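You operate a simulated robot arm through the tools that you are given. There is no shell and no other tool.

You are at the controls of a simulated two-armed robot. One attempt, no reset.

Task
Jog the arm's elbow to 60 and wrist to 60, then disable it.
Fine: zero the counter first, with one press, and use 7 jog presses at most; the base stays as it is.

The check looks at the end state, three seconds after you hand in, the way a careful person would. Anything else that was tipped, shoved, dropped, spilled or broken makes it a failure.

Robot
Two 7-joint arms with fingered hands on one trunk that stands fixed in place. Base frame: the origin is at the foot of the trunk, x ahead of it, y to its left, z up. Lengths are in mm, angles in degrees, forces in N, time in s.
The left shoulder is at [60, 138, 897], the right one opposite. With the tool pointing down near the work surface each hand reaches from about 420 to 920 mm from the base axis, measured 20 degrees to its own side. Payload 4 kg a hand.
The TCP of each hand is the grasp point between the finger pads, 36 mm short of the fingertips. In the tool frame z runs along the fingers and y along their closing line. The gripper opens to 120 mm; its body begins 42 mm behind the TCP. The gripper is a hand of 5 fingers: y runs from the thumb to the fingers, the wrist lies at [-15, -109, -200] in the tool frame, and closing takes about 1.5 s.
Orientation is that of the tool frame in the base frame, as a unit quaternion [x, y, z, w]. With the fingers straight down and the wrist toward the robot, the tool's x, y and z point along [0, 1, 0], [1, 0, 0] and [0, 0, -1] of the base frame.

Tools
- The arms move only by the tool jog_arm. It takes "left_deltas", "right_deltas" or both (then of equal length, played together; a hand with none holds still); each is a list of rows, each an object (a shift or turn left out is 0, a gripper value left out holds the last) with "translation": the shift along the base's x, y, z in mm, a list of three; "angular": the turn, a rotation vector about the base's x, y, z in degrees, a list of three; "jaw": the opening in per cent of the stroke, from 0 (shut) to 100 (fully open). In form: [{"translation": [tx, ty, tz], "angular": [rx, ry, rz], "jaw": jaw}, ...]. A call has 1 to 20 rows; each row shifts and turns the commanded pose from where the row before left it. Rows are played at 5 a second. More than 50 mm and 8.6 degrees between two rows, or a gripper value outside its range, and nothing of the call is played. Where a pose cannot be reached the arm comes as near as it can. A force on the tool above 50 N (or 10 N above the force at the start of the call, whichever is more), or a blocked arm, ends the call early, and 0.2 s more pass. Each finger travels about 153 mm/s and halts on what it meets, pressing with about 33 N; the grip force reading is that of the motor and also rises with nothing between the fingers. The clock runs only during rows and for 0.2 s after the last one: add rows that do not move to give the fingers time. It gives the time, the measured TCP pose, the force on the tool (base axes), the opening and the grip force at its end, in the units of the frame above (readings bear some noise), with the torque about the TCP (base axes, N m) and any sound that the robot's microphone picked up.
- Cameras (640 x 400 px; columns grow to the right, rows downward): "scene" is now at [54, 21.5, 1537.6]; the picture's right is [0.25, -0.97, 0.00], its down [-0.59, -0.15, -0.79] and it looks along [0.77, 0.20, -0.61] (base axes); focal length 364 px, centre (320, 200). "left" rides on the left gripper at [-69, -79, -131] in its tool frame; the picture's right is [-0.78, -0.29, 0.55], its down [0.55, -0.73, 0.40] and it looks along [0.29, 0.61, 0.74] (tool axes); focal length 222 px, centre (320, 200). "right" rides on the right gripper at [69, -79, -131] in its tool frame; the picture's right is [-0.78, 0.29, -0.55], its down [-0.55, -0.73, 0.40] and it looks along [-0.29, 0.61, 0.74] (tool axes); focal length 222 px, centre (320, 200).
- grab_frame(camera): a new picture of that camera. The clock stands still meanwhile.
- move_column(by): slides the trunk up (or, below 0, down) by that many mm; the arms and the scene camera ride with it, the base frame stays. It gives what a move gives, with no picture.
- preshape(shape, hand): the hand has 5 fingers and takes this shape, open, in about a second: jaw (thumb against the fingers, like two jaws); tri (thumb and two fingers); tip (a fingertip pinch); poke (one finger out to press); point (the index stretched); flat (the hand flat); cup (the hand cupped); fist (a fist). The gripper value then closes the fingers along that shape, each until it touches; the sizes above hold for jaw. It gives what a move gives, with no picture.
- pan_tilt(pan, tilt): turns the head with the scene camera to pan (to the left, within 86 degrees either way) and tilt (down, from -29 to 69), counted from straight ahead of the robot. It gives what a move gives.
- probe_pixels(camera, pixels): for up to 12 pixels [column, row] of the newest picture of that camera ("zoom" is the newest enlarged one), the place [x, y, z] in the base frame of the surface seen there, good to about 2 mm. The clock stands still meanwhile.
- enlarge(camera, box): a new picture of the part [left, top, right, bottom] of that camera's present view, enlarged. The clock stands still meanwhile.
- sign_off(): hands the job in; it is judged then, once.

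Leave the grippers open and the arms clear of the work at the hand-in unless told otherwise.

The tools are called after "Emit:" as a command line: name --argument value ..., lists and objects as JSON in quotes. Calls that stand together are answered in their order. jog_arm: Moves the arms, as the interface text tells. Its arguments: {"type":"object","properties":{"left_deltas":{"type":"array","items":{"type":"object","properties":{"translation":{"type":"array","items":{"type":"number"}},"angular":{"type":"array","items":{"type":"number"}},"jaw":{"type":"number"}}}},"right_deltas":{"type":"array","items":{"type":"object","properties":{"translation":{"type":"array","items":{"type":"number"}},"angular":{"type":"array","items":{"type":"number"}},"jaw":{"type":"number"}}}}},"required":[]} The other tools are called the same way: move_column (by) moves the trunk up or down; preshape (shape, hand) gives the hand a shape; pan_tilt (pan, tilt) turns the head that bears the scene camera; grab_frame (camera) takes a picture; probe_pixels (camera, pixels) gives the place of the surface under pixels of a picture; enlarge (camera, box) takes an enlarged picture of a part of a camera's view; sign_off () hands the job in.

At the start:

```text
time: 0.0
left_eef_pos: [540.5, 359.5, 1122.6]
left_ee_rot: [0.707, 0.707, 0.0, -0.001]
left_contact_force: [0.0, 0.3, -0.6]
left_wrist_torque: [0.0, 0.0, 0.0]
left_opening: 119.5
left_grip_force: 0.1
left_shape: jaw
right_eef_pos: [629.4, -131.0, 1129.2]
right_ee_rot: [0.707, 0.707, 0.0, -0.001]
right_contact_force: [0.7, -1.1, 1.0]
right_wrist_torque: [-0.03, 0.01, 0.01]
right_opening: 119.9
right_grip_force: 0.1
right_shape: jaw
trunk travel left (down, up): [-475.0, 115.0]
head pan, tilt (commanded): [14.6, 37.5]
```

scene: 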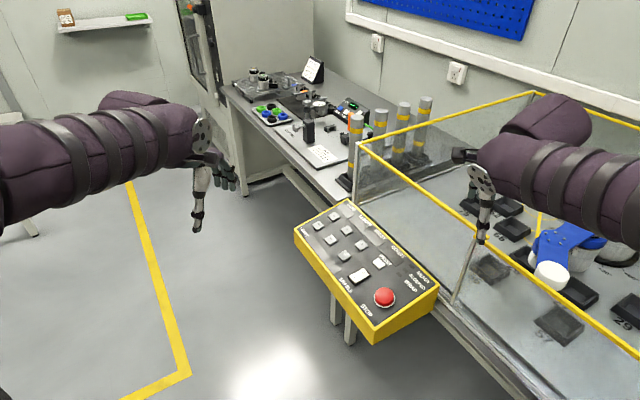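
right: 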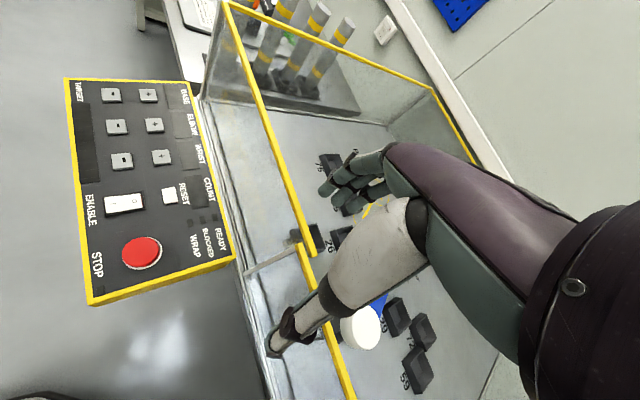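
left: 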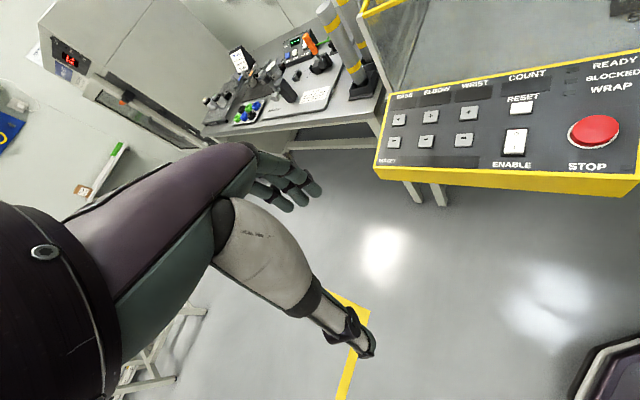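

I see a yellow control box with jog buttons near (365, 265) in the scene picture. I'll enlarge it to read its labels and displays.

Emit:
enlarge --camera "scene" --box '[285, 190, 445, 350]'

Emit:
enlarge --camera "left" --box '[370, 50, 640, 210]'

Emit:
enlarge --camera "right" --box '[50, 60, 250, 310]'

```text
2.50 times, centred on (365, 270) of scene
```

zoom: 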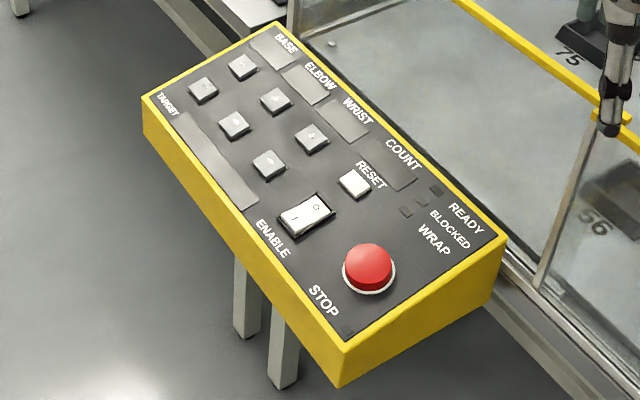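

```text
2.37 times, centred on (505, 130) of left
```

zoom: 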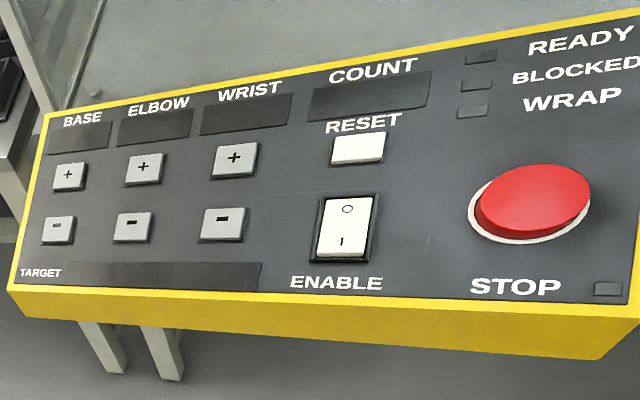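

```text
1.60 times, centred on (150, 185) of right
```

zoom: 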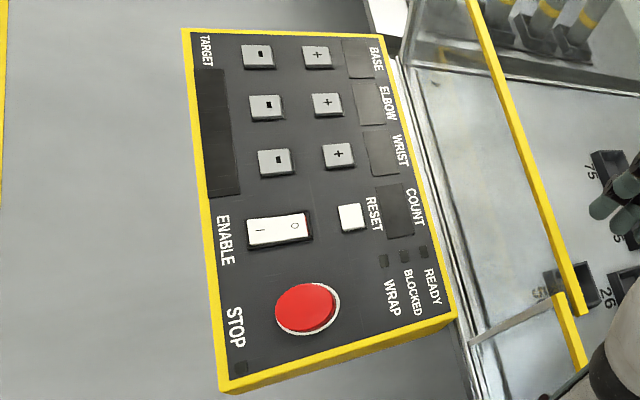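

The displays are dark and the rocker reads ENABLE (O / I). I'll fetch fresh scene views of the panel and probe the positions of the keys, the rocker and the panel.

Emit:
enlarge --camera "scene" --box '[285, 190, 445, 350]'

Emit:
probe_pixels --camera "zoom" --pixels '[[243, 65], [203, 88], [276, 99], [234, 123], [312, 136], [269, 162], [354, 183], [318, 208], [294, 222], [370, 262], [345, 330], [150, 100]]'

Emit:
probe_pixels --camera "zoom" --pixels '[[276, 27], [498, 238], [250, 90], [300, 180], [330, 165], [345, 215], [280, 235], [306, 213], [438, 190], [420, 200], [405, 211], [230, 180]]'

```text
2.50 times, centred on (365, 270) of scene
```

zoom: 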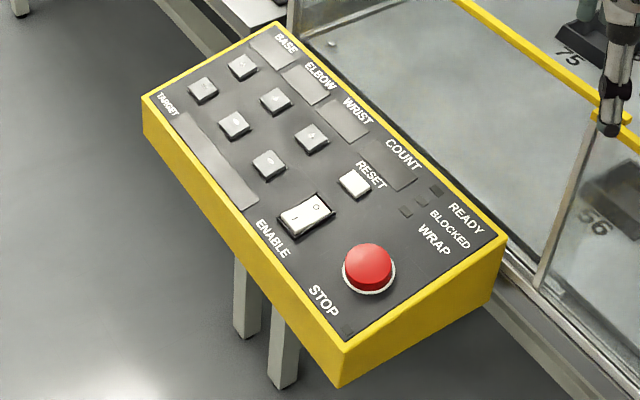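

```text
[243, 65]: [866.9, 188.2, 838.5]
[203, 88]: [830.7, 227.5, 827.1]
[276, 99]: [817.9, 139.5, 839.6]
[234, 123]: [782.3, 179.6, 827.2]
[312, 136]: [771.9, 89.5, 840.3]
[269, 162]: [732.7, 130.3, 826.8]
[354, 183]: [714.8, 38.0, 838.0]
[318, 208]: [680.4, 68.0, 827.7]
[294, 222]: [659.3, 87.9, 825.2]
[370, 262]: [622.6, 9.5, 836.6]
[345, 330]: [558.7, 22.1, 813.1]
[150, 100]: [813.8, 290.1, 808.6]
```

```text
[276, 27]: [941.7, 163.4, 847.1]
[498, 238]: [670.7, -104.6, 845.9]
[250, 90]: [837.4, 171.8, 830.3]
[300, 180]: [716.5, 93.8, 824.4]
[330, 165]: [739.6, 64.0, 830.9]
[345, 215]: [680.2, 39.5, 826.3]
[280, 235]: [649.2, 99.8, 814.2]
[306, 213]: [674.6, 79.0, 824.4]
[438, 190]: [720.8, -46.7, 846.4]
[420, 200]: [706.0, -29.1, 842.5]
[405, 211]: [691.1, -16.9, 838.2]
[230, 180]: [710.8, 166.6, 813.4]
```

The panel is tilted about 12° toward the robot's left, and the keys are about 68 mm apart. Before touching anything I'll look at the cell and the jogged arm on the right by panning the head.

Emit:
pan_tilt --pan -25 --tilt 37

Emit:
grab_frame --camera "scene"

```text
time: 1.1
left_eef_pos: [540.9, 361.1, 1122.3]
left_ee_rot: [0.708, 0.707, -0.001, 0.0]
left_contact_force: [-0.1, -0.2, 0.6]
left_wrist_torque: [-0.03, -0.02, 0.01]
left_opening: 119.4
left_grip_force: 0.1
left_shape: jaw
right_eef_pos: [629.5, -131.6, 1128.1]
right_ee_rot: [0.707, 0.708, 0.0, -0.001]
right_contact_force: [-0.3, -0.3, 0.2]
right_wrist_torque: [0.02, 0.02, 0.01]
right_opening: 119.9
right_grip_force: 0.2
right_shape: jaw
trunk travel left (down, up): [-475.0, 115.0]
head pan, tilt (commanded): [-25.0, 37.0]
```

```text
taken
```

scene: 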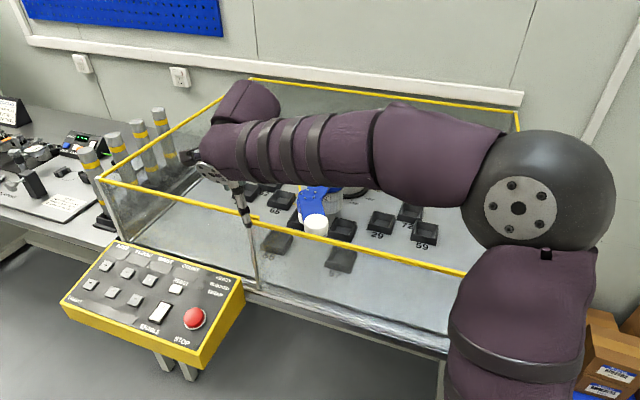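

The right arm hides the cell. It isn't needed, so I'll move it away to the right and back, staying at its height, in small steps.

Emit:
jog_arm --right_deltas '[{"translation": [-30, -35, 0]}, {"translation": [-30, -35, 0]}, {"translation": [-30, -35, 0]}, {"translation": [-30, -35, 0]}, {"translation": [-30, -35, 0]}, {"translation": [-20, -35, 0]}]'

Emit:
grab_frame --camera "scene"

```text
time: 2.5
left_eef_pos: [541.5, 361.1, 1122.4]
left_ee_rot: [0.707, 0.707, 0.0, 0.0]
left_contact_force: [0.0, -0.6, -0.1]
left_wrist_torque: [-0.02, 0.01, -0.01]
left_opening: 119.7
left_grip_force: 0.1
left_shape: jaw
right_eef_pos: [459.6, -341.8, 1129.0]
right_ee_rot: [0.707, 0.707, -0.001, 0.0]
right_contact_force: [-0.5, -0.3, -0.8]
right_wrist_torque: [0.02, 0.02, 0.02]
right_opening: 119.6
right_grip_force: 0.1
right_shape: jaw
trunk travel left (down, up): [-475.0, 115.0]
head pan, tilt (commanded): [-25.0, 37.0]
```

```text
taken
```

scene: 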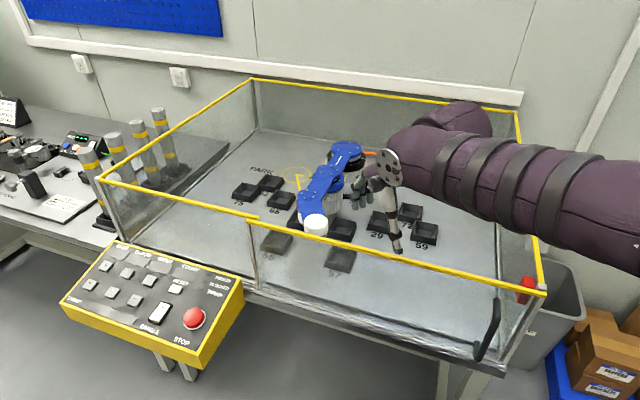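

Now the cell is visible: a blue arm among black trays. I'll enlarge it to see its layout, and also the sheet and boards on the bench to the left.

Emit:
enlarge --camera "scene" --box '[210, 120, 450, 270]'

Emit:
pan_tilt --pan 20 --tilt 30

Emit:
grab_frame --camera "scene"

```text
2.67 times, centred on (330, 195) of scene
```

zoom: 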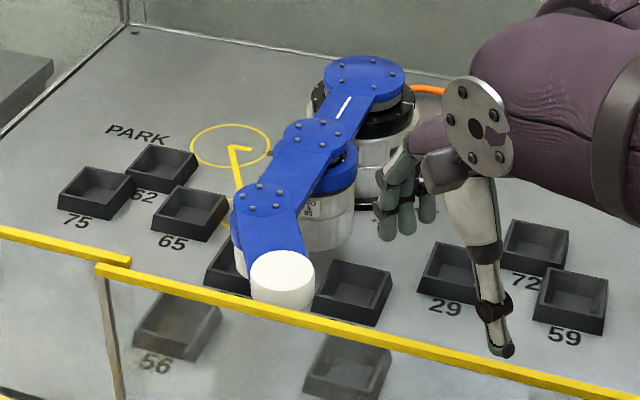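

```text
time: 3.6
left_eef_pos: [540.8, 359.8, 1122.6]
left_ee_rot: [0.707, 0.707, 0.0, 0.0]
left_contact_force: [0.4, 0.3, -0.6]
left_wrist_torque: [0.01, -0.01, 0.0]
left_opening: 120.1
left_grip_force: 0.0
left_shape: jaw
right_eef_pos: [459.2, -341.1, 1128.4]
right_ee_rot: [0.707, 0.707, 0.0, -0.001]
right_contact_force: [-0.2, 0.5, -0.4]
right_wrist_torque: [0.01, 0.01, 0.01]
right_opening: 119.6
right_grip_force: 0.1
right_shape: jaw
trunk travel left (down, up): [-475.0, 115.0]
head pan, tilt (commanded): [20.0, 30.0]
```

```text
taken
```

scene: 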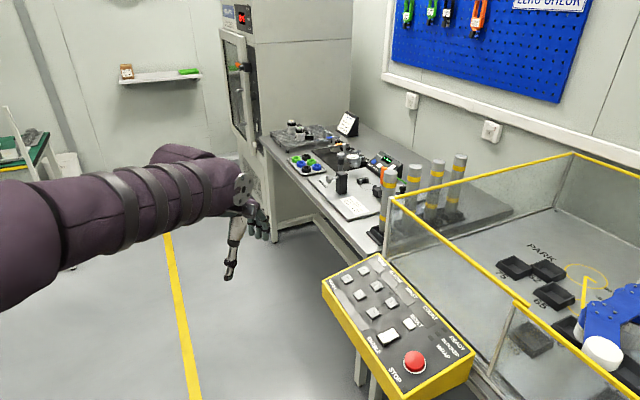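

The cell and bench look clear. I'll shape the left hand for poking and look at it from its camera and the scene camera.

Emit:
preshape --hand "left" --shape "poke"

Emit:
grab_frame --camera "left"

Emit:
enlarge --camera "scene" --box '[180, 150, 320, 300]'

```text
time: 4.5
left_eef_pos: [540.7, 360.6, 1122.1]
left_ee_rot: [0.707, 0.707, 0.0, 0.0]
left_contact_force: [0.3, -0.1, 0.0]
left_wrist_torque: [0.0, -0.01, -0.03]
left_opening: 0.0
left_grip_force: 0.1
left_shape: poke
right_eef_pos: [459.1, -339.9, 1129.1]
right_ee_rot: [0.707, 0.707, 0.0, 0.0]
right_contact_force: [-0.3, -0.5, -0.5]
right_wrist_torque: [-0.02, 0.01, -0.01]
right_opening: 119.7
right_grip_force: 0.1
right_shape: jaw
trunk travel left (down, up): [-475.0, 115.0]
head pan, tilt (commanded): [20.0, 30.0]
```

```text
taken
```

left: 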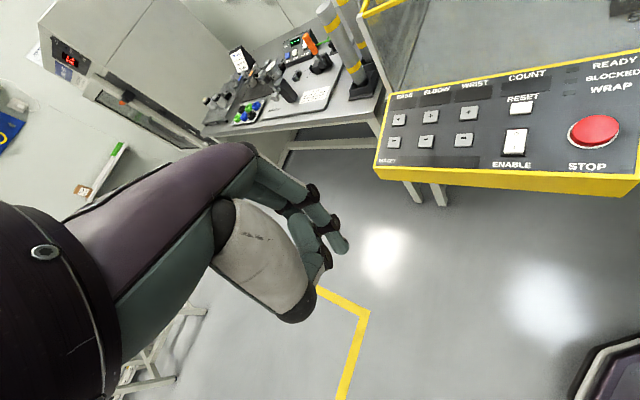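

```text
2.67 times, centred on (250, 225) of scene
```

zoom: 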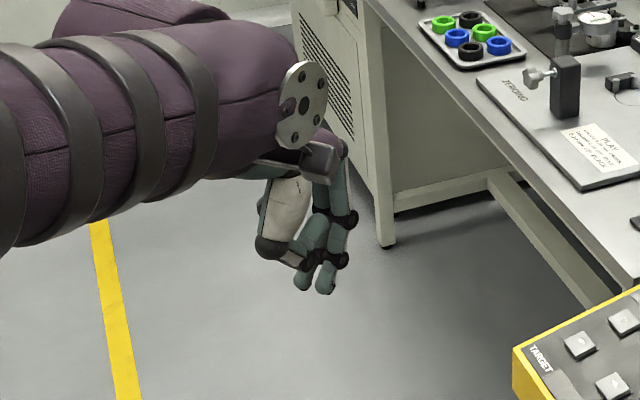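

I'll zoom in on the poking hand in the left camera to find which fingertip sticks out, and probe it.

Emit:
enlarge --camera "left" --box '[200, 150, 400, 340]'

Emit:
probe_pixels --camera "left" --pixels '[[342, 247], [336, 235], [329, 221], [327, 258], [322, 240], [310, 190], [308, 200], [325, 262], [300, 315], [270, 195]]'

Emit:
probe_pixels --camera "scene" --pixels '[[269, 256], [278, 258], [273, 240], [265, 245], [263, 241], [281, 247]]'

```text
2.11 times, centred on (300, 245) of left
```

zoom: 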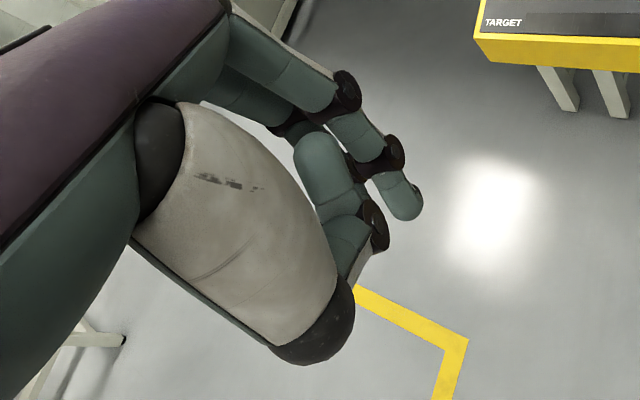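

```text
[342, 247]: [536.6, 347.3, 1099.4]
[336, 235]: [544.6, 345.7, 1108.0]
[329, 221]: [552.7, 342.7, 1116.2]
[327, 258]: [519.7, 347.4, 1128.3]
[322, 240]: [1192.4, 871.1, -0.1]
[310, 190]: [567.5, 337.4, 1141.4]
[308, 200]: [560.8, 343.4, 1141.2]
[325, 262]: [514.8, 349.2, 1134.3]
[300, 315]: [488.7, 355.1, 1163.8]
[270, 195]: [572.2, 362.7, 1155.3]
```

```text
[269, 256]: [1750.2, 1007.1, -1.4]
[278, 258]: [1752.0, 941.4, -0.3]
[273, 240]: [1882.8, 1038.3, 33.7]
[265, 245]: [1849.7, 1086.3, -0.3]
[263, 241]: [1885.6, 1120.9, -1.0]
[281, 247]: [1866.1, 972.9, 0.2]
```

The index fingertip sits at (342, 247) in the left picture, at about [537, 347, 1099]. I'll compare with the "point" shape, where the index is stretched.

Emit:
preshape --hand "left" --shape "point"

Emit:
enlarge --camera "left" --box '[200, 150, 400, 340]'

Emit:
grab_frame --camera "left"

```text
time: 5.4
left_eef_pos: [541.8, 360.4, 1122.8]
left_ee_rot: [0.707, 0.707, 0.0, -0.001]
left_contact_force: [-1.1, -0.2, -0.3]
left_wrist_torque: [0.0, -0.02, 0.0]
left_opening: 114.1
left_grip_force: 0.0
left_shape: point
right_eef_pos: [459.3, -341.4, 1128.3]
right_ee_rot: [0.707, 0.707, 0.0, 0.0]
right_contact_force: [-0.5, -0.1, -0.1]
right_wrist_torque: [0.02, -0.03, 0.0]
right_opening: 120.2
right_grip_force: 0.0
right_shape: jaw
trunk travel left (down, up): [-475.0, 115.0]
head pan, tilt (commanded): [20.0, 30.0]
```

```text
2.11 times, centred on (300, 245) of left
```

zoom: 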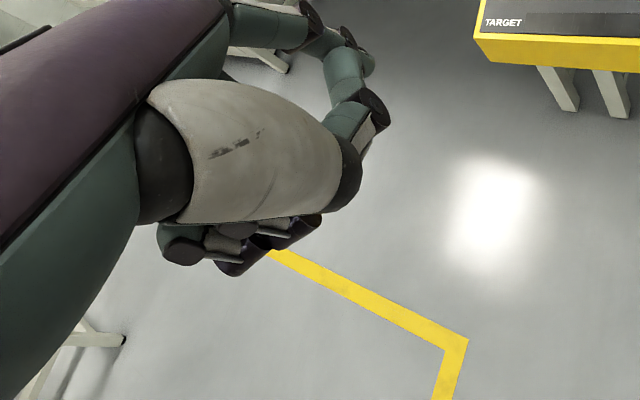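

```text
taken
```

left: 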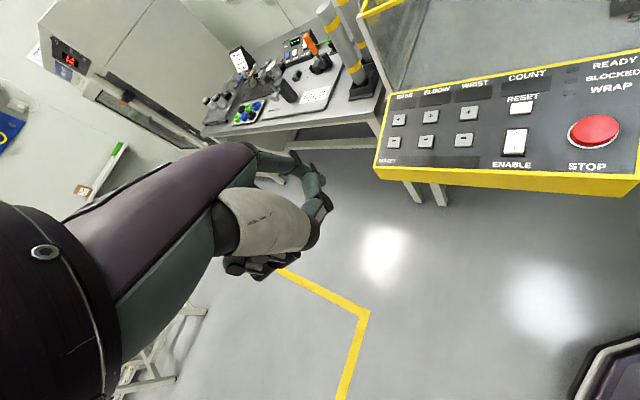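

That picture may be mid-motion, so I'll wait a second and look again.

Emit:
jog_arm --left_deltas '[{}, {}, {}, {}, {}]'

Emit:
enlarge --camera "left" --box '[200, 150, 400, 340]'

Emit:
enlarge --camera "scene" --box '[180, 150, 320, 300]'

```text
time: 6.6
left_eef_pos: [541.5, 359.6, 1122.7]
left_ee_rot: [0.707, 0.707, 0.0, 0.0]
left_contact_force: [-1.0, 0.0, -0.3]
left_wrist_torque: [0.01, -0.01, 0.0]
left_opening: 113.9
left_grip_force: 0.1
left_shape: point
right_eef_pos: [459.3, -340.8, 1129.3]
right_ee_rot: [0.707, 0.707, 0.0, 0.0]
right_contact_force: [-0.2, -0.1, 0.2]
right_wrist_torque: [0.04, 0.01, -0.03]
right_opening: 119.6
right_grip_force: 0.1
right_shape: jaw
trunk travel left (down, up): [-475.0, 115.0]
head pan, tilt (commanded): [20.0, 30.0]
```

```text
2.11 times, centred on (300, 245) of left
```

zoom: 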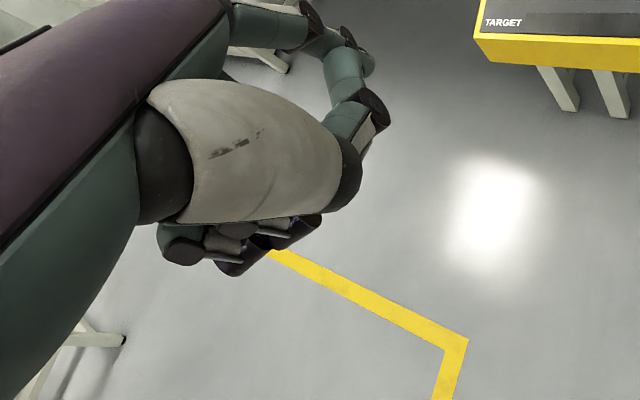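

```text
2.67 times, centred on (250, 225) of scene
```

zoom: 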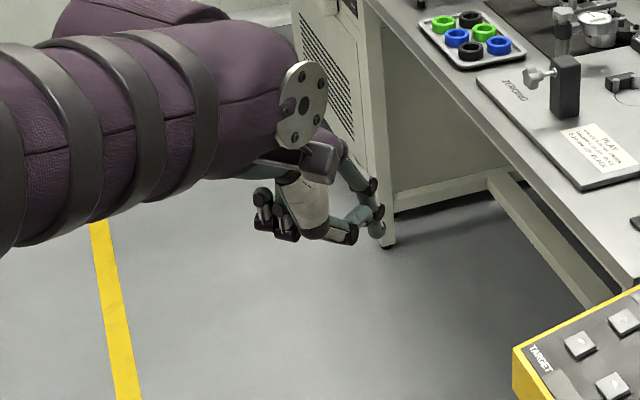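

"Point" sends the index forward, so it doesn't suit pressing down. I'll go back to "poke", wait for it to settle, and probe the fingertip.

Emit:
preshape --hand "left" --shape "poke"

Emit:
jog_arm --left_deltas '[{}, {}, {}, {}]'

Emit:
enlarge --camera "left" --box '[270, 170, 370, 270]'

Emit:
enlarge --camera "scene" --box '[220, 180, 280, 270]'

```text
time: 7.5
left_eef_pos: [541.0, 360.1, 1122.5]
left_ee_rot: [0.707, 0.707, 0.0, 0.0]
left_contact_force: [0.1, 0.5, -0.4]
left_wrist_torque: [0.02, 0.0, -0.02]
left_opening: 0.4
left_grip_force: 0.0
left_shape: poke
right_eef_pos: [460.4, -341.4, 1128.6]
right_ee_rot: [0.706, 0.708, 0.0, -0.001]
right_contact_force: [-0.9, 0.0, -0.4]
right_wrist_torque: [0.01, -0.02, 0.0]
right_opening: 119.5
right_grip_force: 0.1
right_shape: jaw
trunk travel left (down, up): [-475.0, 115.0]
head pan, tilt (commanded): [20.0, 30.0]
```

```text
time: 8.5
left_eef_pos: [542.0, 359.5, 1122.4]
left_ee_rot: [0.707, 0.708, 0.0, 0.0]
left_contact_force: [-0.9, 0.2, 0.9]
left_wrist_torque: [0.02, -0.01, -0.02]
left_opening: 0.2
left_grip_force: 0.1
left_shape: poke
right_eef_pos: [459.8, -341.6, 1129.0]
right_ee_rot: [0.707, 0.707, 0.0, 0.0]
right_contact_force: [1.0, 0.3, 0.5]
right_wrist_torque: [-0.01, 0.01, -0.02]
right_opening: 119.6
right_grip_force: 0.0
right_shape: jaw
trunk travel left (down, up): [-475.0, 115.0]
head pan, tilt (commanded): [20.0, 30.0]
```

```text
4.00 times, centred on (320, 220) of left
```

zoom: 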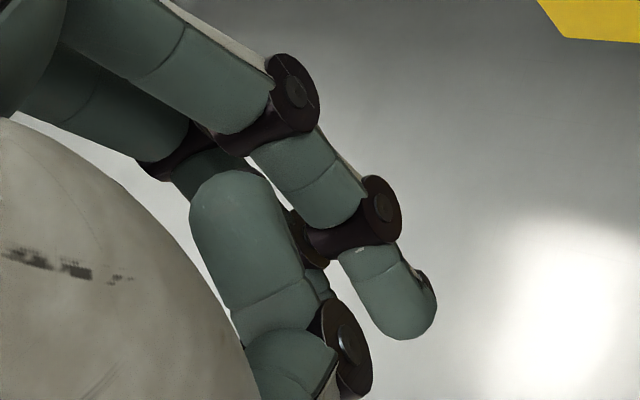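

```text
4.44 times, centred on (250, 225) of scene
```

zoom: 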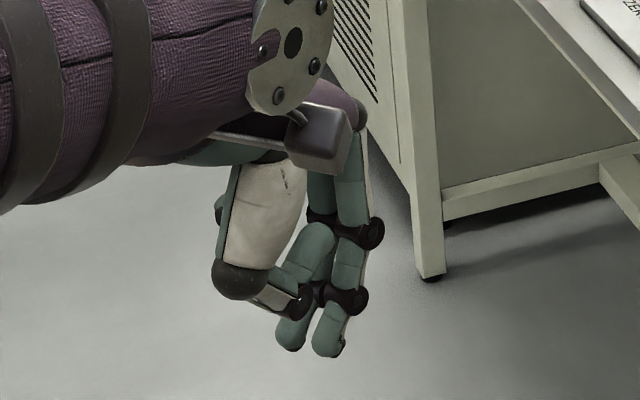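

Both the index and a second finger appear near each other. I'll bring the hand above the panel at a safe height (TCP about [665, 130, 960]), aim the head at the panel, and look again.

Emit:
jog_arm --left_deltas '[{"translation": [17.7, -32.9, -23]}, {"translation": [17.7, -32.9, -23]}, {"translation": [17.7, -32.9, -23]}, {"translation": [17.7, -32.9, -23]}, {"translation": [17.7, -32.9, -23]}, {"translation": [17.7, -32.9, -23]}, {"translation": [17.7, -32.9, -23]}]'

Emit:
pan_tilt --pan 5 --tilt 45

Emit:
grab_frame --camera "scene"

Emit:
grab_frame --camera "left"

Emit:
grab_frame --camera "right"

```text
time: 10.1
left_eef_pos: [664.7, 130.2, 959.3]
left_ee_rot: [0.707, 0.707, 0.001, 0.0]
left_contact_force: [-0.1, -0.3, 0.4]
left_wrist_torque: [0.0, 0.0, -0.01]
left_opening: 0.1
left_grip_force: 0.2
left_shape: poke
right_eef_pos: [461.5, -342.2, 1128.3]
right_ee_rot: [0.707, 0.707, 0.0, -0.001]
right_contact_force: [0.4, -0.8, -0.3]
right_wrist_torque: [0.03, -0.01, 0.03]
right_opening: 119.6
right_grip_force: 0.1
right_shape: jaw
trunk travel left (down, up): [-475.0, 115.0]
head pan, tilt (commanded): [20.0, 30.0]
```

```text
time: 10.8
left_eef_pos: [663.7, 131.6, 961.4]
left_ee_rot: [0.708, 0.707, 0.0, 0.0]
left_contact_force: [-0.4, -0.8, -0.1]
left_wrist_torque: [-0.02, 0.02, 0.06]
left_opening: 0.2
left_grip_force: 0.2
left_shape: poke
right_eef_pos: [460.1, -341.0, 1129.5]
right_ee_rot: [0.707, 0.707, 0.0, 0.0]
right_contact_force: [-0.2, 0.4, 0.3]
right_wrist_torque: [0.01, -0.01, -0.02]
right_opening: 119.7
right_grip_force: 0.1
right_shape: jaw
trunk travel left (down, up): [-475.0, 115.0]
head pan, tilt (commanded): [5.0, 45.0]
```

```text
taken
```

scene: 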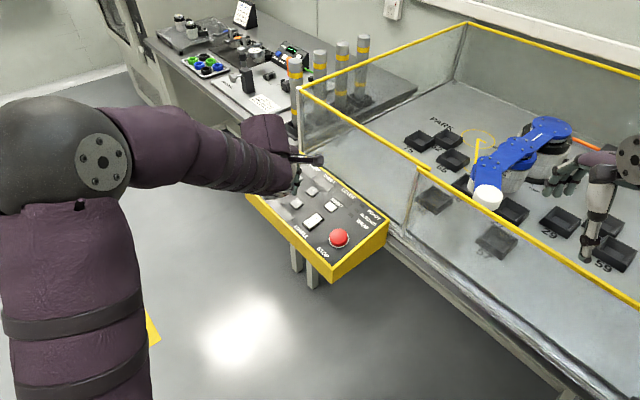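

```text
taken
```

left: 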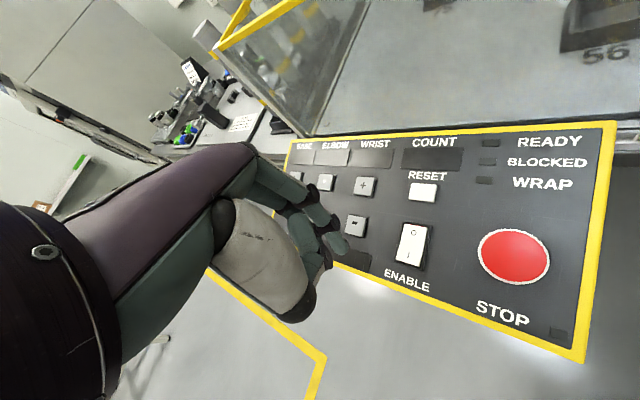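

```text
taken
```

right: 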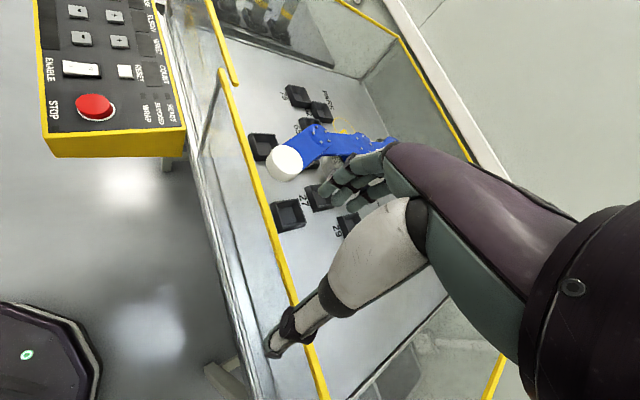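

The left camera now sees the panel and the finger together. I'll zoom on the fingertip there and probe points along it.

Emit:
enlarge --camera "left" --box '[290, 190, 370, 270]'

Emit:
probe_pixels --camera "zoom" --pixels '[[385, 235], [400, 265], [420, 300], [400, 318], [440, 300], [425, 325], [330, 160], [350, 190], [270, 290], [290, 320], [340, 330], [300, 250]]'

```text
5.00 times, centred on (330, 230) of left
```

zoom: 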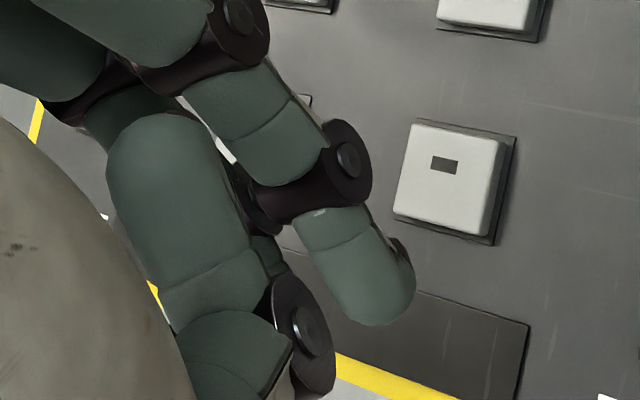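

```text
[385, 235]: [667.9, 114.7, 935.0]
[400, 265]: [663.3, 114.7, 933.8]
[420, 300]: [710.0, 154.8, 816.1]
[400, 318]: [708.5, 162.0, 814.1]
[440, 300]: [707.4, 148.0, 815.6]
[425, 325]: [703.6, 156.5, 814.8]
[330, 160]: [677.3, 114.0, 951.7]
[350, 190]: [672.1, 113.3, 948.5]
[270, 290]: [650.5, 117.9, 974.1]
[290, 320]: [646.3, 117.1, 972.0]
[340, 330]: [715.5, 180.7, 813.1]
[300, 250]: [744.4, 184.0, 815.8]
```

I'll probe more points near the tip end and along the distal segment.

Emit:
probe_pixels --camera "zoom" --pixels '[[350, 270], [365, 295], [380, 310], [370, 320], [390, 318], [400, 300], [408, 285], [345, 300], [330, 250], [375, 260], [262, 255], [100, 140]]'

```text
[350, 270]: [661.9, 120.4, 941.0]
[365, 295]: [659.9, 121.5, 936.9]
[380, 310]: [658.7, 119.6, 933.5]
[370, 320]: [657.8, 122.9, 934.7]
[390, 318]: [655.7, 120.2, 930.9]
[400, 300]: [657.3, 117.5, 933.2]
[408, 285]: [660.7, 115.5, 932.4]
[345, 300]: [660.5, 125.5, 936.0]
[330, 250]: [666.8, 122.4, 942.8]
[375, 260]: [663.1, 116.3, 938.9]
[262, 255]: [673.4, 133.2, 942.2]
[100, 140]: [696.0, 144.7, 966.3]
```

Before pressing I want to know exactly what protrudes besides the index. I'll raise the left hand close to the head camera for a better look.

Emit:
jog_arm --left_deltas '[{"translation": [-15, 7, 38]}, {"translation": [-15, 7, 38]}, {"translation": [-15, 7, 38]}, {"translation": [-15, 7, 38]}, {"translation": [-15, 7, 38]}, {"translation": [-15, 7, 38]}, {"translation": [-15, 7, 38]}]'

Emit:
pan_tilt --pan 15 --tilt 35

Emit:
grab_frame --camera "scene"

```text
time: 12.4
left_eef_pos: [558.9, 179.3, 1228.1]
left_ee_rot: [0.707, 0.707, 0.0, 0.0]
left_contact_force: [-0.2, 0.2, 0.8]
left_wrist_torque: [0.01, -0.02, -0.02]
left_opening: 0.0
left_grip_force: 0.0
left_shape: poke
right_eef_pos: [459.1, -340.8, 1129.9]
right_ee_rot: [0.707, 0.707, 0.0, 0.001]
right_contact_force: [0.3, -0.2, 0.4]
right_wrist_torque: [0.04, -0.02, -0.01]
right_opening: 119.5
right_grip_force: 0.1
right_shape: jaw
trunk travel left (down, up): [-475.0, 115.0]
head pan, tilt (commanded): [5.0, 45.0]
```

```text
time: 13.2
left_eef_pos: [559.6, 179.4, 1227.9]
left_ee_rot: [0.707, 0.707, 0.0, 0.0]
left_contact_force: [0.0, 0.0, 0.0]
left_wrist_torque: [0.0, -0.01, -0.04]
left_opening: 0.3
left_grip_force: 0.1
left_shape: poke
right_eef_pos: [459.1, -340.7, 1130.0]
right_ee_rot: [0.707, 0.707, 0.0, 0.0]
right_contact_force: [0.6, -0.5, -0.3]
right_wrist_torque: [-0.03, -0.03, -0.01]
right_opening: 119.9
right_grip_force: 0.1
right_shape: jaw
trunk travel left (down, up): [-475.0, 115.0]
head pan, tilt (commanded): [15.0, 35.0]
```

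```text
taken
```

scene: 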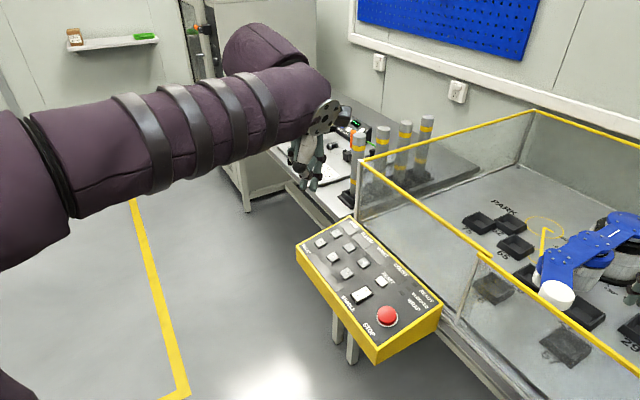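

The hand sits at about (310, 160). I'll zoom on it there.

Emit:
enlarge --camera "scene" --box '[275, 100, 365, 200]'

Emit:
probe_pixels --camera "scene" --pixels '[[314, 187], [308, 183], [303, 165], [318, 175], [316, 182], [312, 175], [300, 160], [306, 150]]'

```text
4.00 times, centred on (320, 150) of scene
```

zoom: 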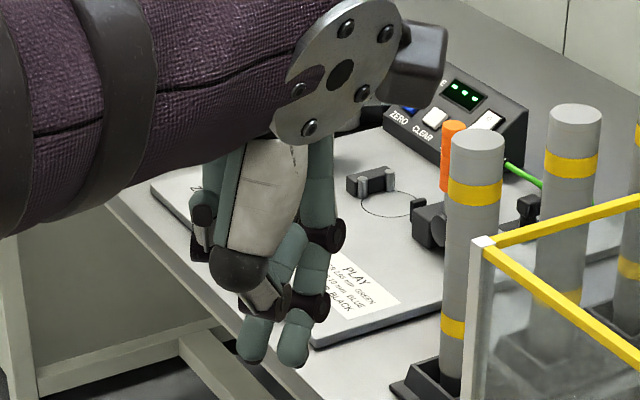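

```text
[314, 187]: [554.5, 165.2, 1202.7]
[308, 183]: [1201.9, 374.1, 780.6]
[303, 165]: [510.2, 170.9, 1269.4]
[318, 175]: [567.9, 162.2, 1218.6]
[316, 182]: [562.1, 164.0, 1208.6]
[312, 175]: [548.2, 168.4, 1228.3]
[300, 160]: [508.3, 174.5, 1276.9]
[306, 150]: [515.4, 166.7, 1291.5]
```

Two fingertips hang side by side here, at zoom (252, 345) and (293, 352). I'll probe both to compare their heights.

Emit:
probe_pixels --camera "zoom" --pixels '[[252, 350], [250, 358], [257, 330], [293, 350], [293, 362], [297, 330], [275, 300], [285, 250], [205, 240], [240, 270], [262, 295], [300, 366]]'

```text
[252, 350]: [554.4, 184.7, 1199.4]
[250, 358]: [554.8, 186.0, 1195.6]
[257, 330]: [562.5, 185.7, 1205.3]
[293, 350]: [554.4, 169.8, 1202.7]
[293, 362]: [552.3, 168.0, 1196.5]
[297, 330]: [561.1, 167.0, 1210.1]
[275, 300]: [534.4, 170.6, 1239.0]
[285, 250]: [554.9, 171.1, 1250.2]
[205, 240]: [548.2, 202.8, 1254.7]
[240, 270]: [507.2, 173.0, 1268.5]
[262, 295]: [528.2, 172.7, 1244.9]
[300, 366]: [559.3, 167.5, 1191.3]
```

Both tips (index and middle) reach the same height, about 18 mm apart, so this shape puts two fingers out. I'll check how the gripper value changes it, with the hand still high and clear.

Emit:
jog_arm --left_deltas '[{"jaw": 100}, {"jaw": 100}, {"jaw": 100}, {"jaw": 100}, {"jaw": 100}, {"jaw": 100}]'

Emit:
enlarge --camera "scene" --box '[275, 100, 365, 200]'

Emit:
jog_arm --left_deltas '[{"jaw": 0}, {"jaw": 0}, {"jaw": 0}, {"jaw": 0}, {"jaw": 0}, {"jaw": 0}, {"jaw": 0}, {"jaw": 0}]'

Emit:
enlarge --camera "scene" --box '[275, 100, 365, 200]'

```text
time: 14.6
left_eef_pos: [560.2, 179.4, 1228.0]
left_ee_rot: [0.707, 0.707, 0.0, 0.0]
left_contact_force: [-0.6, -1.0, -0.6]
left_wrist_torque: [0.0, -0.04, 0.0]
left_opening: 0.2
left_grip_force: 0.2
left_shape: poke
right_eef_pos: [459.6, -341.1, 1129.0]
right_ee_rot: [0.707, 0.707, 0.0, 0.0]
right_contact_force: [0.0, 0.8, 0.5]
right_wrist_torque: [-0.01, -0.05, 0.0]
right_opening: 119.6
right_grip_force: 0.2
right_shape: jaw
trunk travel left (down, up): [-475.0, 115.0]
head pan, tilt (commanded): [15.0, 35.0]
```

```text
4.00 times, centred on (320, 150) of scene
```

zoom: 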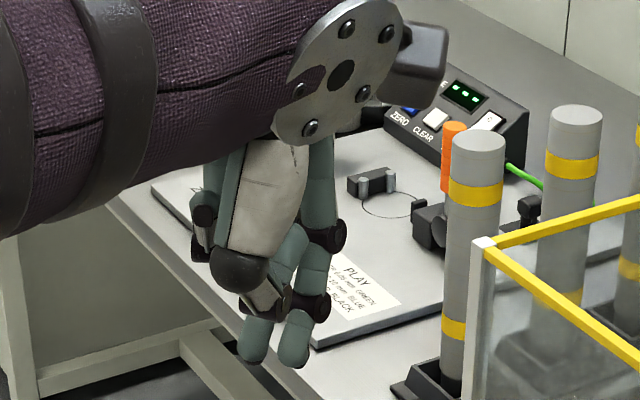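

```text
time: 16.4
left_eef_pos: [560.2, 178.3, 1228.1]
left_ee_rot: [0.707, 0.707, 0.0, 0.0]
left_contact_force: [-0.2, -0.2, 0.6]
left_wrist_torque: [0.0, -0.02, 0.01]
left_opening: 0.1
left_grip_force: 0.0
left_shape: poke
right_eef_pos: [460.6, -341.2, 1129.6]
right_ee_rot: [0.707, 0.707, 0.0, 0.001]
right_contact_force: [0.0, 0.3, 0.2]
right_wrist_torque: [-0.01, 0.01, 0.0]
right_opening: 119.6
right_grip_force: 0.0
right_shape: jaw
trunk travel left (down, up): [-475.0, 115.0]
head pan, tilt (commanded): [15.0, 35.0]
```

```text
4.00 times, centred on (320, 150) of scene
```

zoom: 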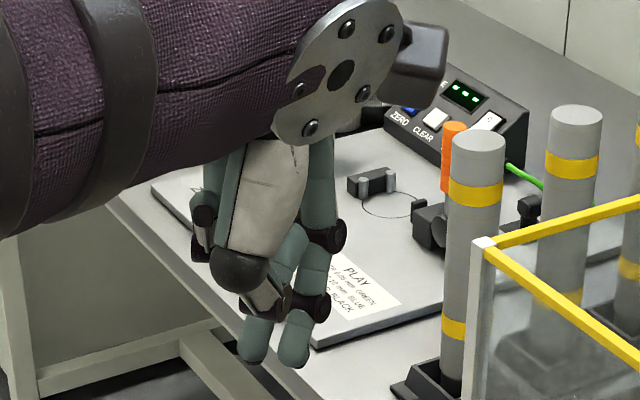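

The gripper value has no effect here. I'll tilt the hand 15° about base x so the index leads the middle finger. Then I'll hover above the raised "I" end of the ENABLE rocker at about [659, 88, 825], with the tip some 40 mm above it.

Emit:
jog_arm --left_deltas '[{"translation": [11, -9.5, -36], "angular": [5, 0, 0]}, {"translation": [11, -9.5, -36], "angular": [5, 0, 0]}, {"translation": [11, -9.5, -36], "angular": [5, 0, 0]}, {"translation": [11, -9.5, -36]}, {"translation": [11, -9.5, -36]}, {"translation": [11, -9.5, -36]}, {"translation": [11, -9.5, -36]}, {"translation": [11, -9.5, -36]}, {"translation": [11, -9.5, -35]}]'

Emit:
grab_frame --camera "left"

Emit:
grab_frame --camera "scene"

```text
time: 18.4
left_eef_pos: [658.7, 93.1, 902.4]
left_ee_rot: [0.701, 0.701, 0.092, -0.092]
left_contact_force: [-0.2, 0.4, -1.0]
left_wrist_torque: [0.01, 0.02, 0.01]
left_opening: 0.0
left_grip_force: 0.1
left_shape: poke
right_eef_pos: [461.4, -341.5, 1128.9]
right_ee_rot: [0.707, 0.708, 0.0, -0.001]
right_contact_force: [0.3, -0.2, -0.7]
right_wrist_torque: [0.0, 0.04, -0.01]
right_opening: 119.6
right_grip_force: 0.1
right_shape: jaw
trunk travel left (down, up): [-475.0, 115.0]
head pan, tilt (commanded): [15.0, 35.0]
```

```text
taken
```

left: 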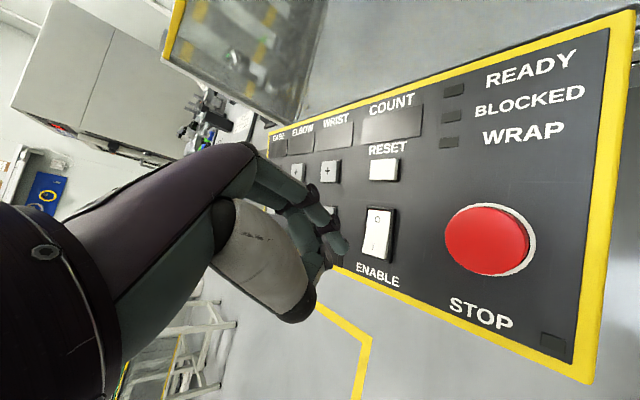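

```text
taken
```

scene: 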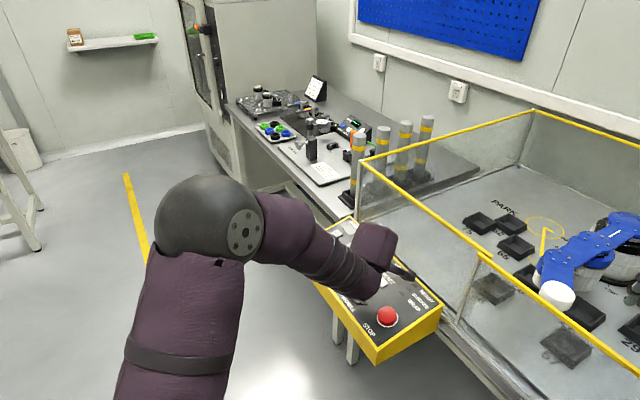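

I'll zoom the left camera on the fingertip and the rocker and probe both.

Emit:
enlarge --camera "left" --box '[300, 180, 420, 290]'

```text
3.64 times, centred on (360, 235) of left
```

zoom: 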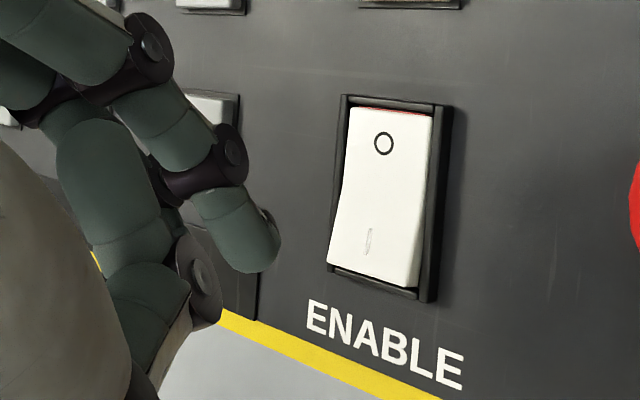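

I'll probe the rocker's ends, the panel beside it, and the fingertip.

Emit:
probe_pixels --camera "zoom" --pixels '[[390, 120], [384, 143], [376, 190], [368, 240], [372, 268], [500, 150], [480, 270], [300, 250], [255, 250], [265, 265], [240, 265], [225, 215]]'

```text
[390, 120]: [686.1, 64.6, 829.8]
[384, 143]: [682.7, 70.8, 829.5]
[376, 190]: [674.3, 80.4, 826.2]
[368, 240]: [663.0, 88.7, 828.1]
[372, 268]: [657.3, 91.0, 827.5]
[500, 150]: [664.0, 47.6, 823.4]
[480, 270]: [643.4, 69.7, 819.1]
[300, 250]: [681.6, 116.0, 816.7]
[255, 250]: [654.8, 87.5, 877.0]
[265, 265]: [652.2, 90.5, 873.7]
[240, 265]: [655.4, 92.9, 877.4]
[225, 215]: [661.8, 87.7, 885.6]
```

Readings: the "I" end stands 11 mm proud and the "O" end 5 mm, so the panel is off. The index tip is directly above the "I" end, roughly 35 mm up. I'll lower 28 mm and look.

Emit:
jog_arm --left_deltas '[{"translation": [0, 0, -14]}, {"translation": [0, 0, -14]}, {}]'

Emit:
enlarge --camera "left" --box '[300, 180, 420, 290]'

```text
time: 19.2
left_eef_pos: [659.1, 93.9, 875.4]
left_ee_rot: [0.702, 0.701, 0.093, -0.092]
left_contact_force: [0.2, 0.2, 0.2]
left_wrist_torque: [-0.01, 0.01, 0.0]
left_opening: 0.2
left_grip_force: 0.0
left_shape: poke
right_eef_pos: [459.5, -340.9, 1130.2]
right_ee_rot: [0.707, 0.707, 0.0, -0.001]
right_contact_force: [0.1, 0.3, 0.4]
right_wrist_torque: [0.01, 0.0, 0.02]
right_opening: 119.3
right_grip_force: 0.0
right_shape: jaw
trunk travel left (down, up): [-475.0, 115.0]
head pan, tilt (commanded): [15.0, 35.0]
```

```text
3.64 times, centred on (360, 235) of left
```

zoom: 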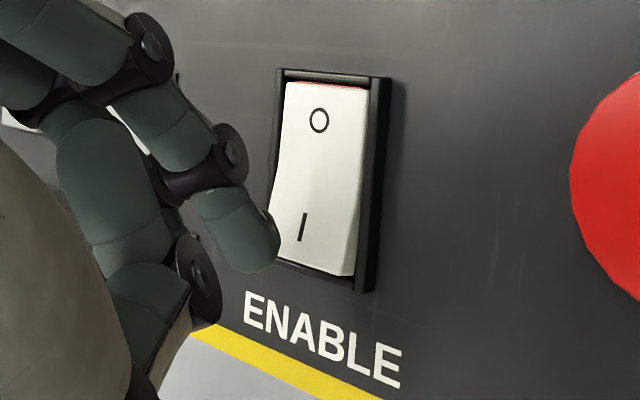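

The tip is about 10 mm above the rocker's "I" end and about 2 mm left of its midline. I'll nudge it over and press down in small steps, listening for a click.

Emit:
jog_arm --left_deltas '[{"translation": [-1, -2, -6]}, {"translation": [0, 0, -4]}, {"translation": [0, 0, -4]}]'

Emit:
enlarge --camera "left" --box '[300, 180, 420, 290]'

```text
time: 20.0
left_eef_pos: [657.7, 91.3, 861.6]
left_ee_rot: [0.701, 0.701, 0.093, -0.092]
left_contact_force: [0.9, -0.3, 0.6]
left_wrist_torque: [-0.04, 0.03, 0.0]
left_opening: 0.1
left_grip_force: 0.2
left_shape: poke
right_eef_pos: [459.7, -341.9, 1130.7]
right_ee_rot: [0.707, 0.707, 0.001, 0.0]
right_contact_force: [1.5, -0.3, 0.3]
right_wrist_torque: [0.01, 0.01, -0.01]
right_opening: 119.8
right_grip_force: 0.0
right_shape: jaw
trunk travel left (down, up): [-475.0, 115.0]
head pan, tilt (commanded): [15.0, 35.0]
```

```text
3.64 times, centred on (360, 235) of left
```

zoom: 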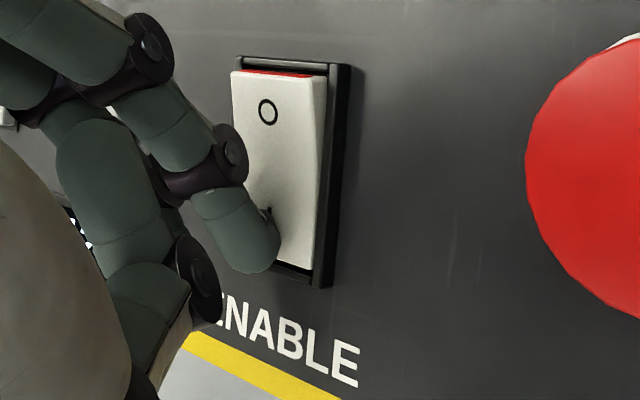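

The rocker's "O" end looks raised now, with the red strip wider. I'll check the whole left view to see whether the displays woke up.

Emit:
grab_frame --camera "left"

```text
taken
```

left: 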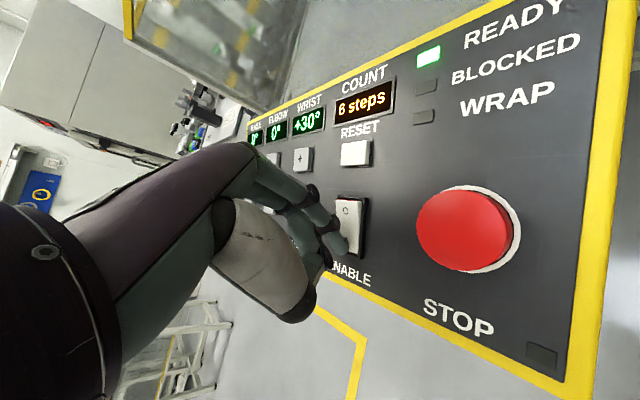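

It is enabled: READY is green, COUNT reads "6 steps", and BASE 0°, ELBOW 0°, WRIST +30° are lit. I'll lift the finger straight up 45 mm and read the displays closely.

Emit:
jog_arm --left_deltas '[{"translation": [0, 0, 15]}, {"translation": [0, 0, 30]}, {}]'

Emit:
enlarge --camera "left" --box '[240, 60, 440, 200]'

Emit:
grab_frame --camera "scene"

```text
time: 20.8
left_eef_pos: [658.3, 91.8, 904.5]
left_ee_rot: [0.701, 0.701, 0.092, -0.092]
left_contact_force: [-0.1, -0.4, -0.5]
left_wrist_torque: [0.02, -0.02, 0.01]
left_opening: 0.0
left_grip_force: 0.0
left_shape: poke
right_eef_pos: [460.2, -340.6, 1128.7]
right_ee_rot: [0.707, 0.707, 0.0, 0.0]
right_contact_force: [-0.6, -0.3, 0.4]
right_wrist_torque: [-0.03, -0.04, -0.05]
right_opening: 119.8
right_grip_force: 0.0
right_shape: jaw
trunk travel left (down, up): [-475.0, 115.0]
head pan, tilt (commanded): [15.0, 35.0]
```

```text
2.86 times, centred on (340, 130) of left
```

zoom: 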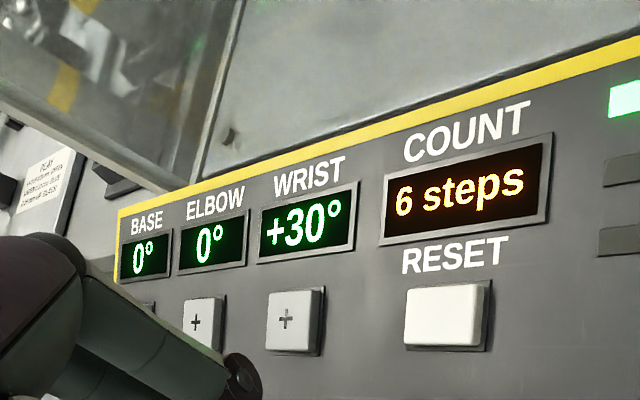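

```text
taken
```

scene: 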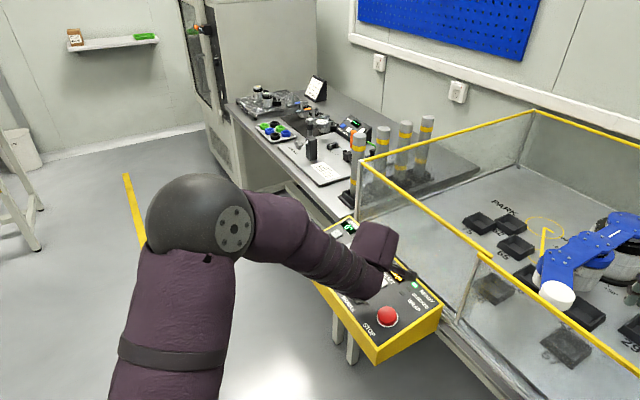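

WRIST is at +30°, ELBOW at 0°, BASE at 0°, and the counter shows 6 steps. Before moving toward RESET I'll check the height and position of the cell's yellow rail near the panel.

Emit:
probe_pixels --camera "scene" --pixels '[[400, 195], [440, 226], [470, 249], [482, 258], [520, 286], [560, 318], [363, 161], [480, 262]]'

Emit:
enlarge --camera "scene" --box '[320, 200, 460, 340]'

```text
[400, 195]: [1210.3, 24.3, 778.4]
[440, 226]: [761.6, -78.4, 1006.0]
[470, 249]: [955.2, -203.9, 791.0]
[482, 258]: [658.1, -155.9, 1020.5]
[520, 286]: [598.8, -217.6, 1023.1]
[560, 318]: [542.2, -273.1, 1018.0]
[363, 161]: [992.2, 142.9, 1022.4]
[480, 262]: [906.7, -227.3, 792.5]
```

```text
2.86 times, centred on (390, 270) of scene
```

zoom: 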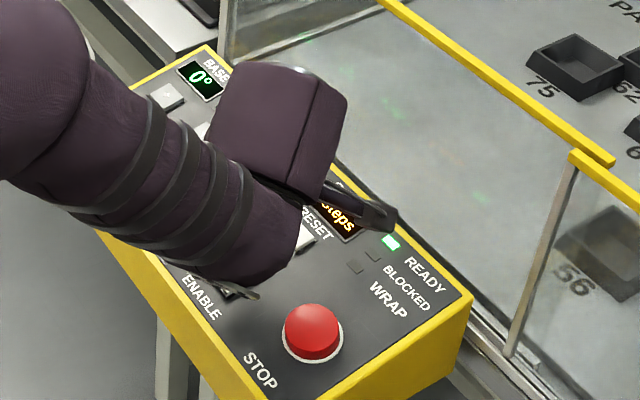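

The rail stands at z≈1020, 60 mm or more beyond the hand's reach at the RESET row, so there's room. I'll move to hover about 20 mm above RESET at [714, 39, 838].

Emit:
jog_arm --left_deltas '[{"translation": [27.1, -25.8, 0]}, {"translation": [27.1, -25.8, -4]}, {"translation": [0, 0, -4]}, {}]'

Emit:
grab_frame --camera "left"

Emit:
enlarge --camera "left" --box '[300, 180, 420, 290]'

```text
time: 21.8
left_eef_pos: [712.8, 39.4, 898.1]
left_ee_rot: [0.701, 0.701, 0.092, -0.092]
left_contact_force: [0.0, 0.3, 0.4]
left_wrist_torque: [-0.04, -0.01, 0.0]
left_opening: 0.1
left_grip_force: 0.0
left_shape: poke
right_eef_pos: [461.7, -342.3, 1129.3]
right_ee_rot: [0.707, 0.707, 0.0, 0.0]
right_contact_force: [0.0, 0.3, 0.0]
right_wrist_torque: [-0.02, 0.07, 0.02]
right_opening: 119.9
right_grip_force: 0.1
right_shape: jaw
trunk travel left (down, up): [-475.0, 115.0]
head pan, tilt (commanded): [15.0, 35.0]
```

```text
taken
```

left: 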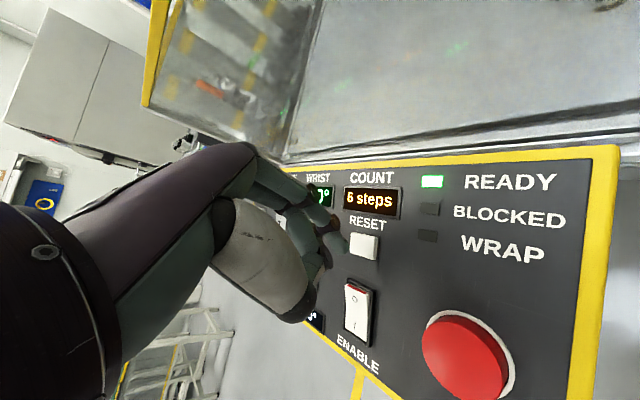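

```text
3.64 times, centred on (360, 235) of left
```

zoom: 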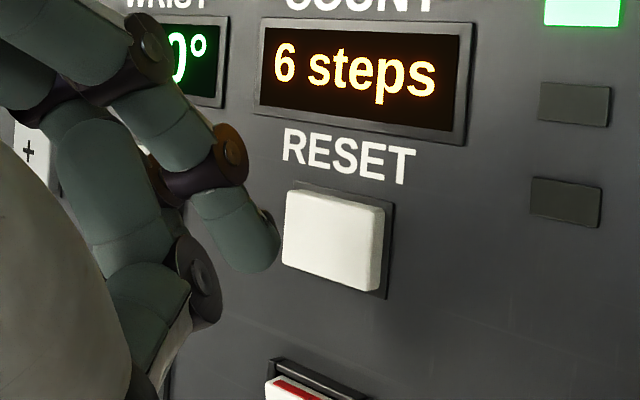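

I'll probe the RESET key's centre and edges here to fine-tune before pressing.

Emit:
probe_pixels --camera "zoom" --pixels '[[333, 235], [295, 205], [375, 215], [290, 255], [370, 280], [265, 265], [255, 250], [240, 265]]'

```text
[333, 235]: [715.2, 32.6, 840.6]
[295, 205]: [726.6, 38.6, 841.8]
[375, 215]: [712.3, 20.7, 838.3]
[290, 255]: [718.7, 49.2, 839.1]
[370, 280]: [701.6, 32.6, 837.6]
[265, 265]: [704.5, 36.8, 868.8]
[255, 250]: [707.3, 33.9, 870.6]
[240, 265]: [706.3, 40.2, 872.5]
```

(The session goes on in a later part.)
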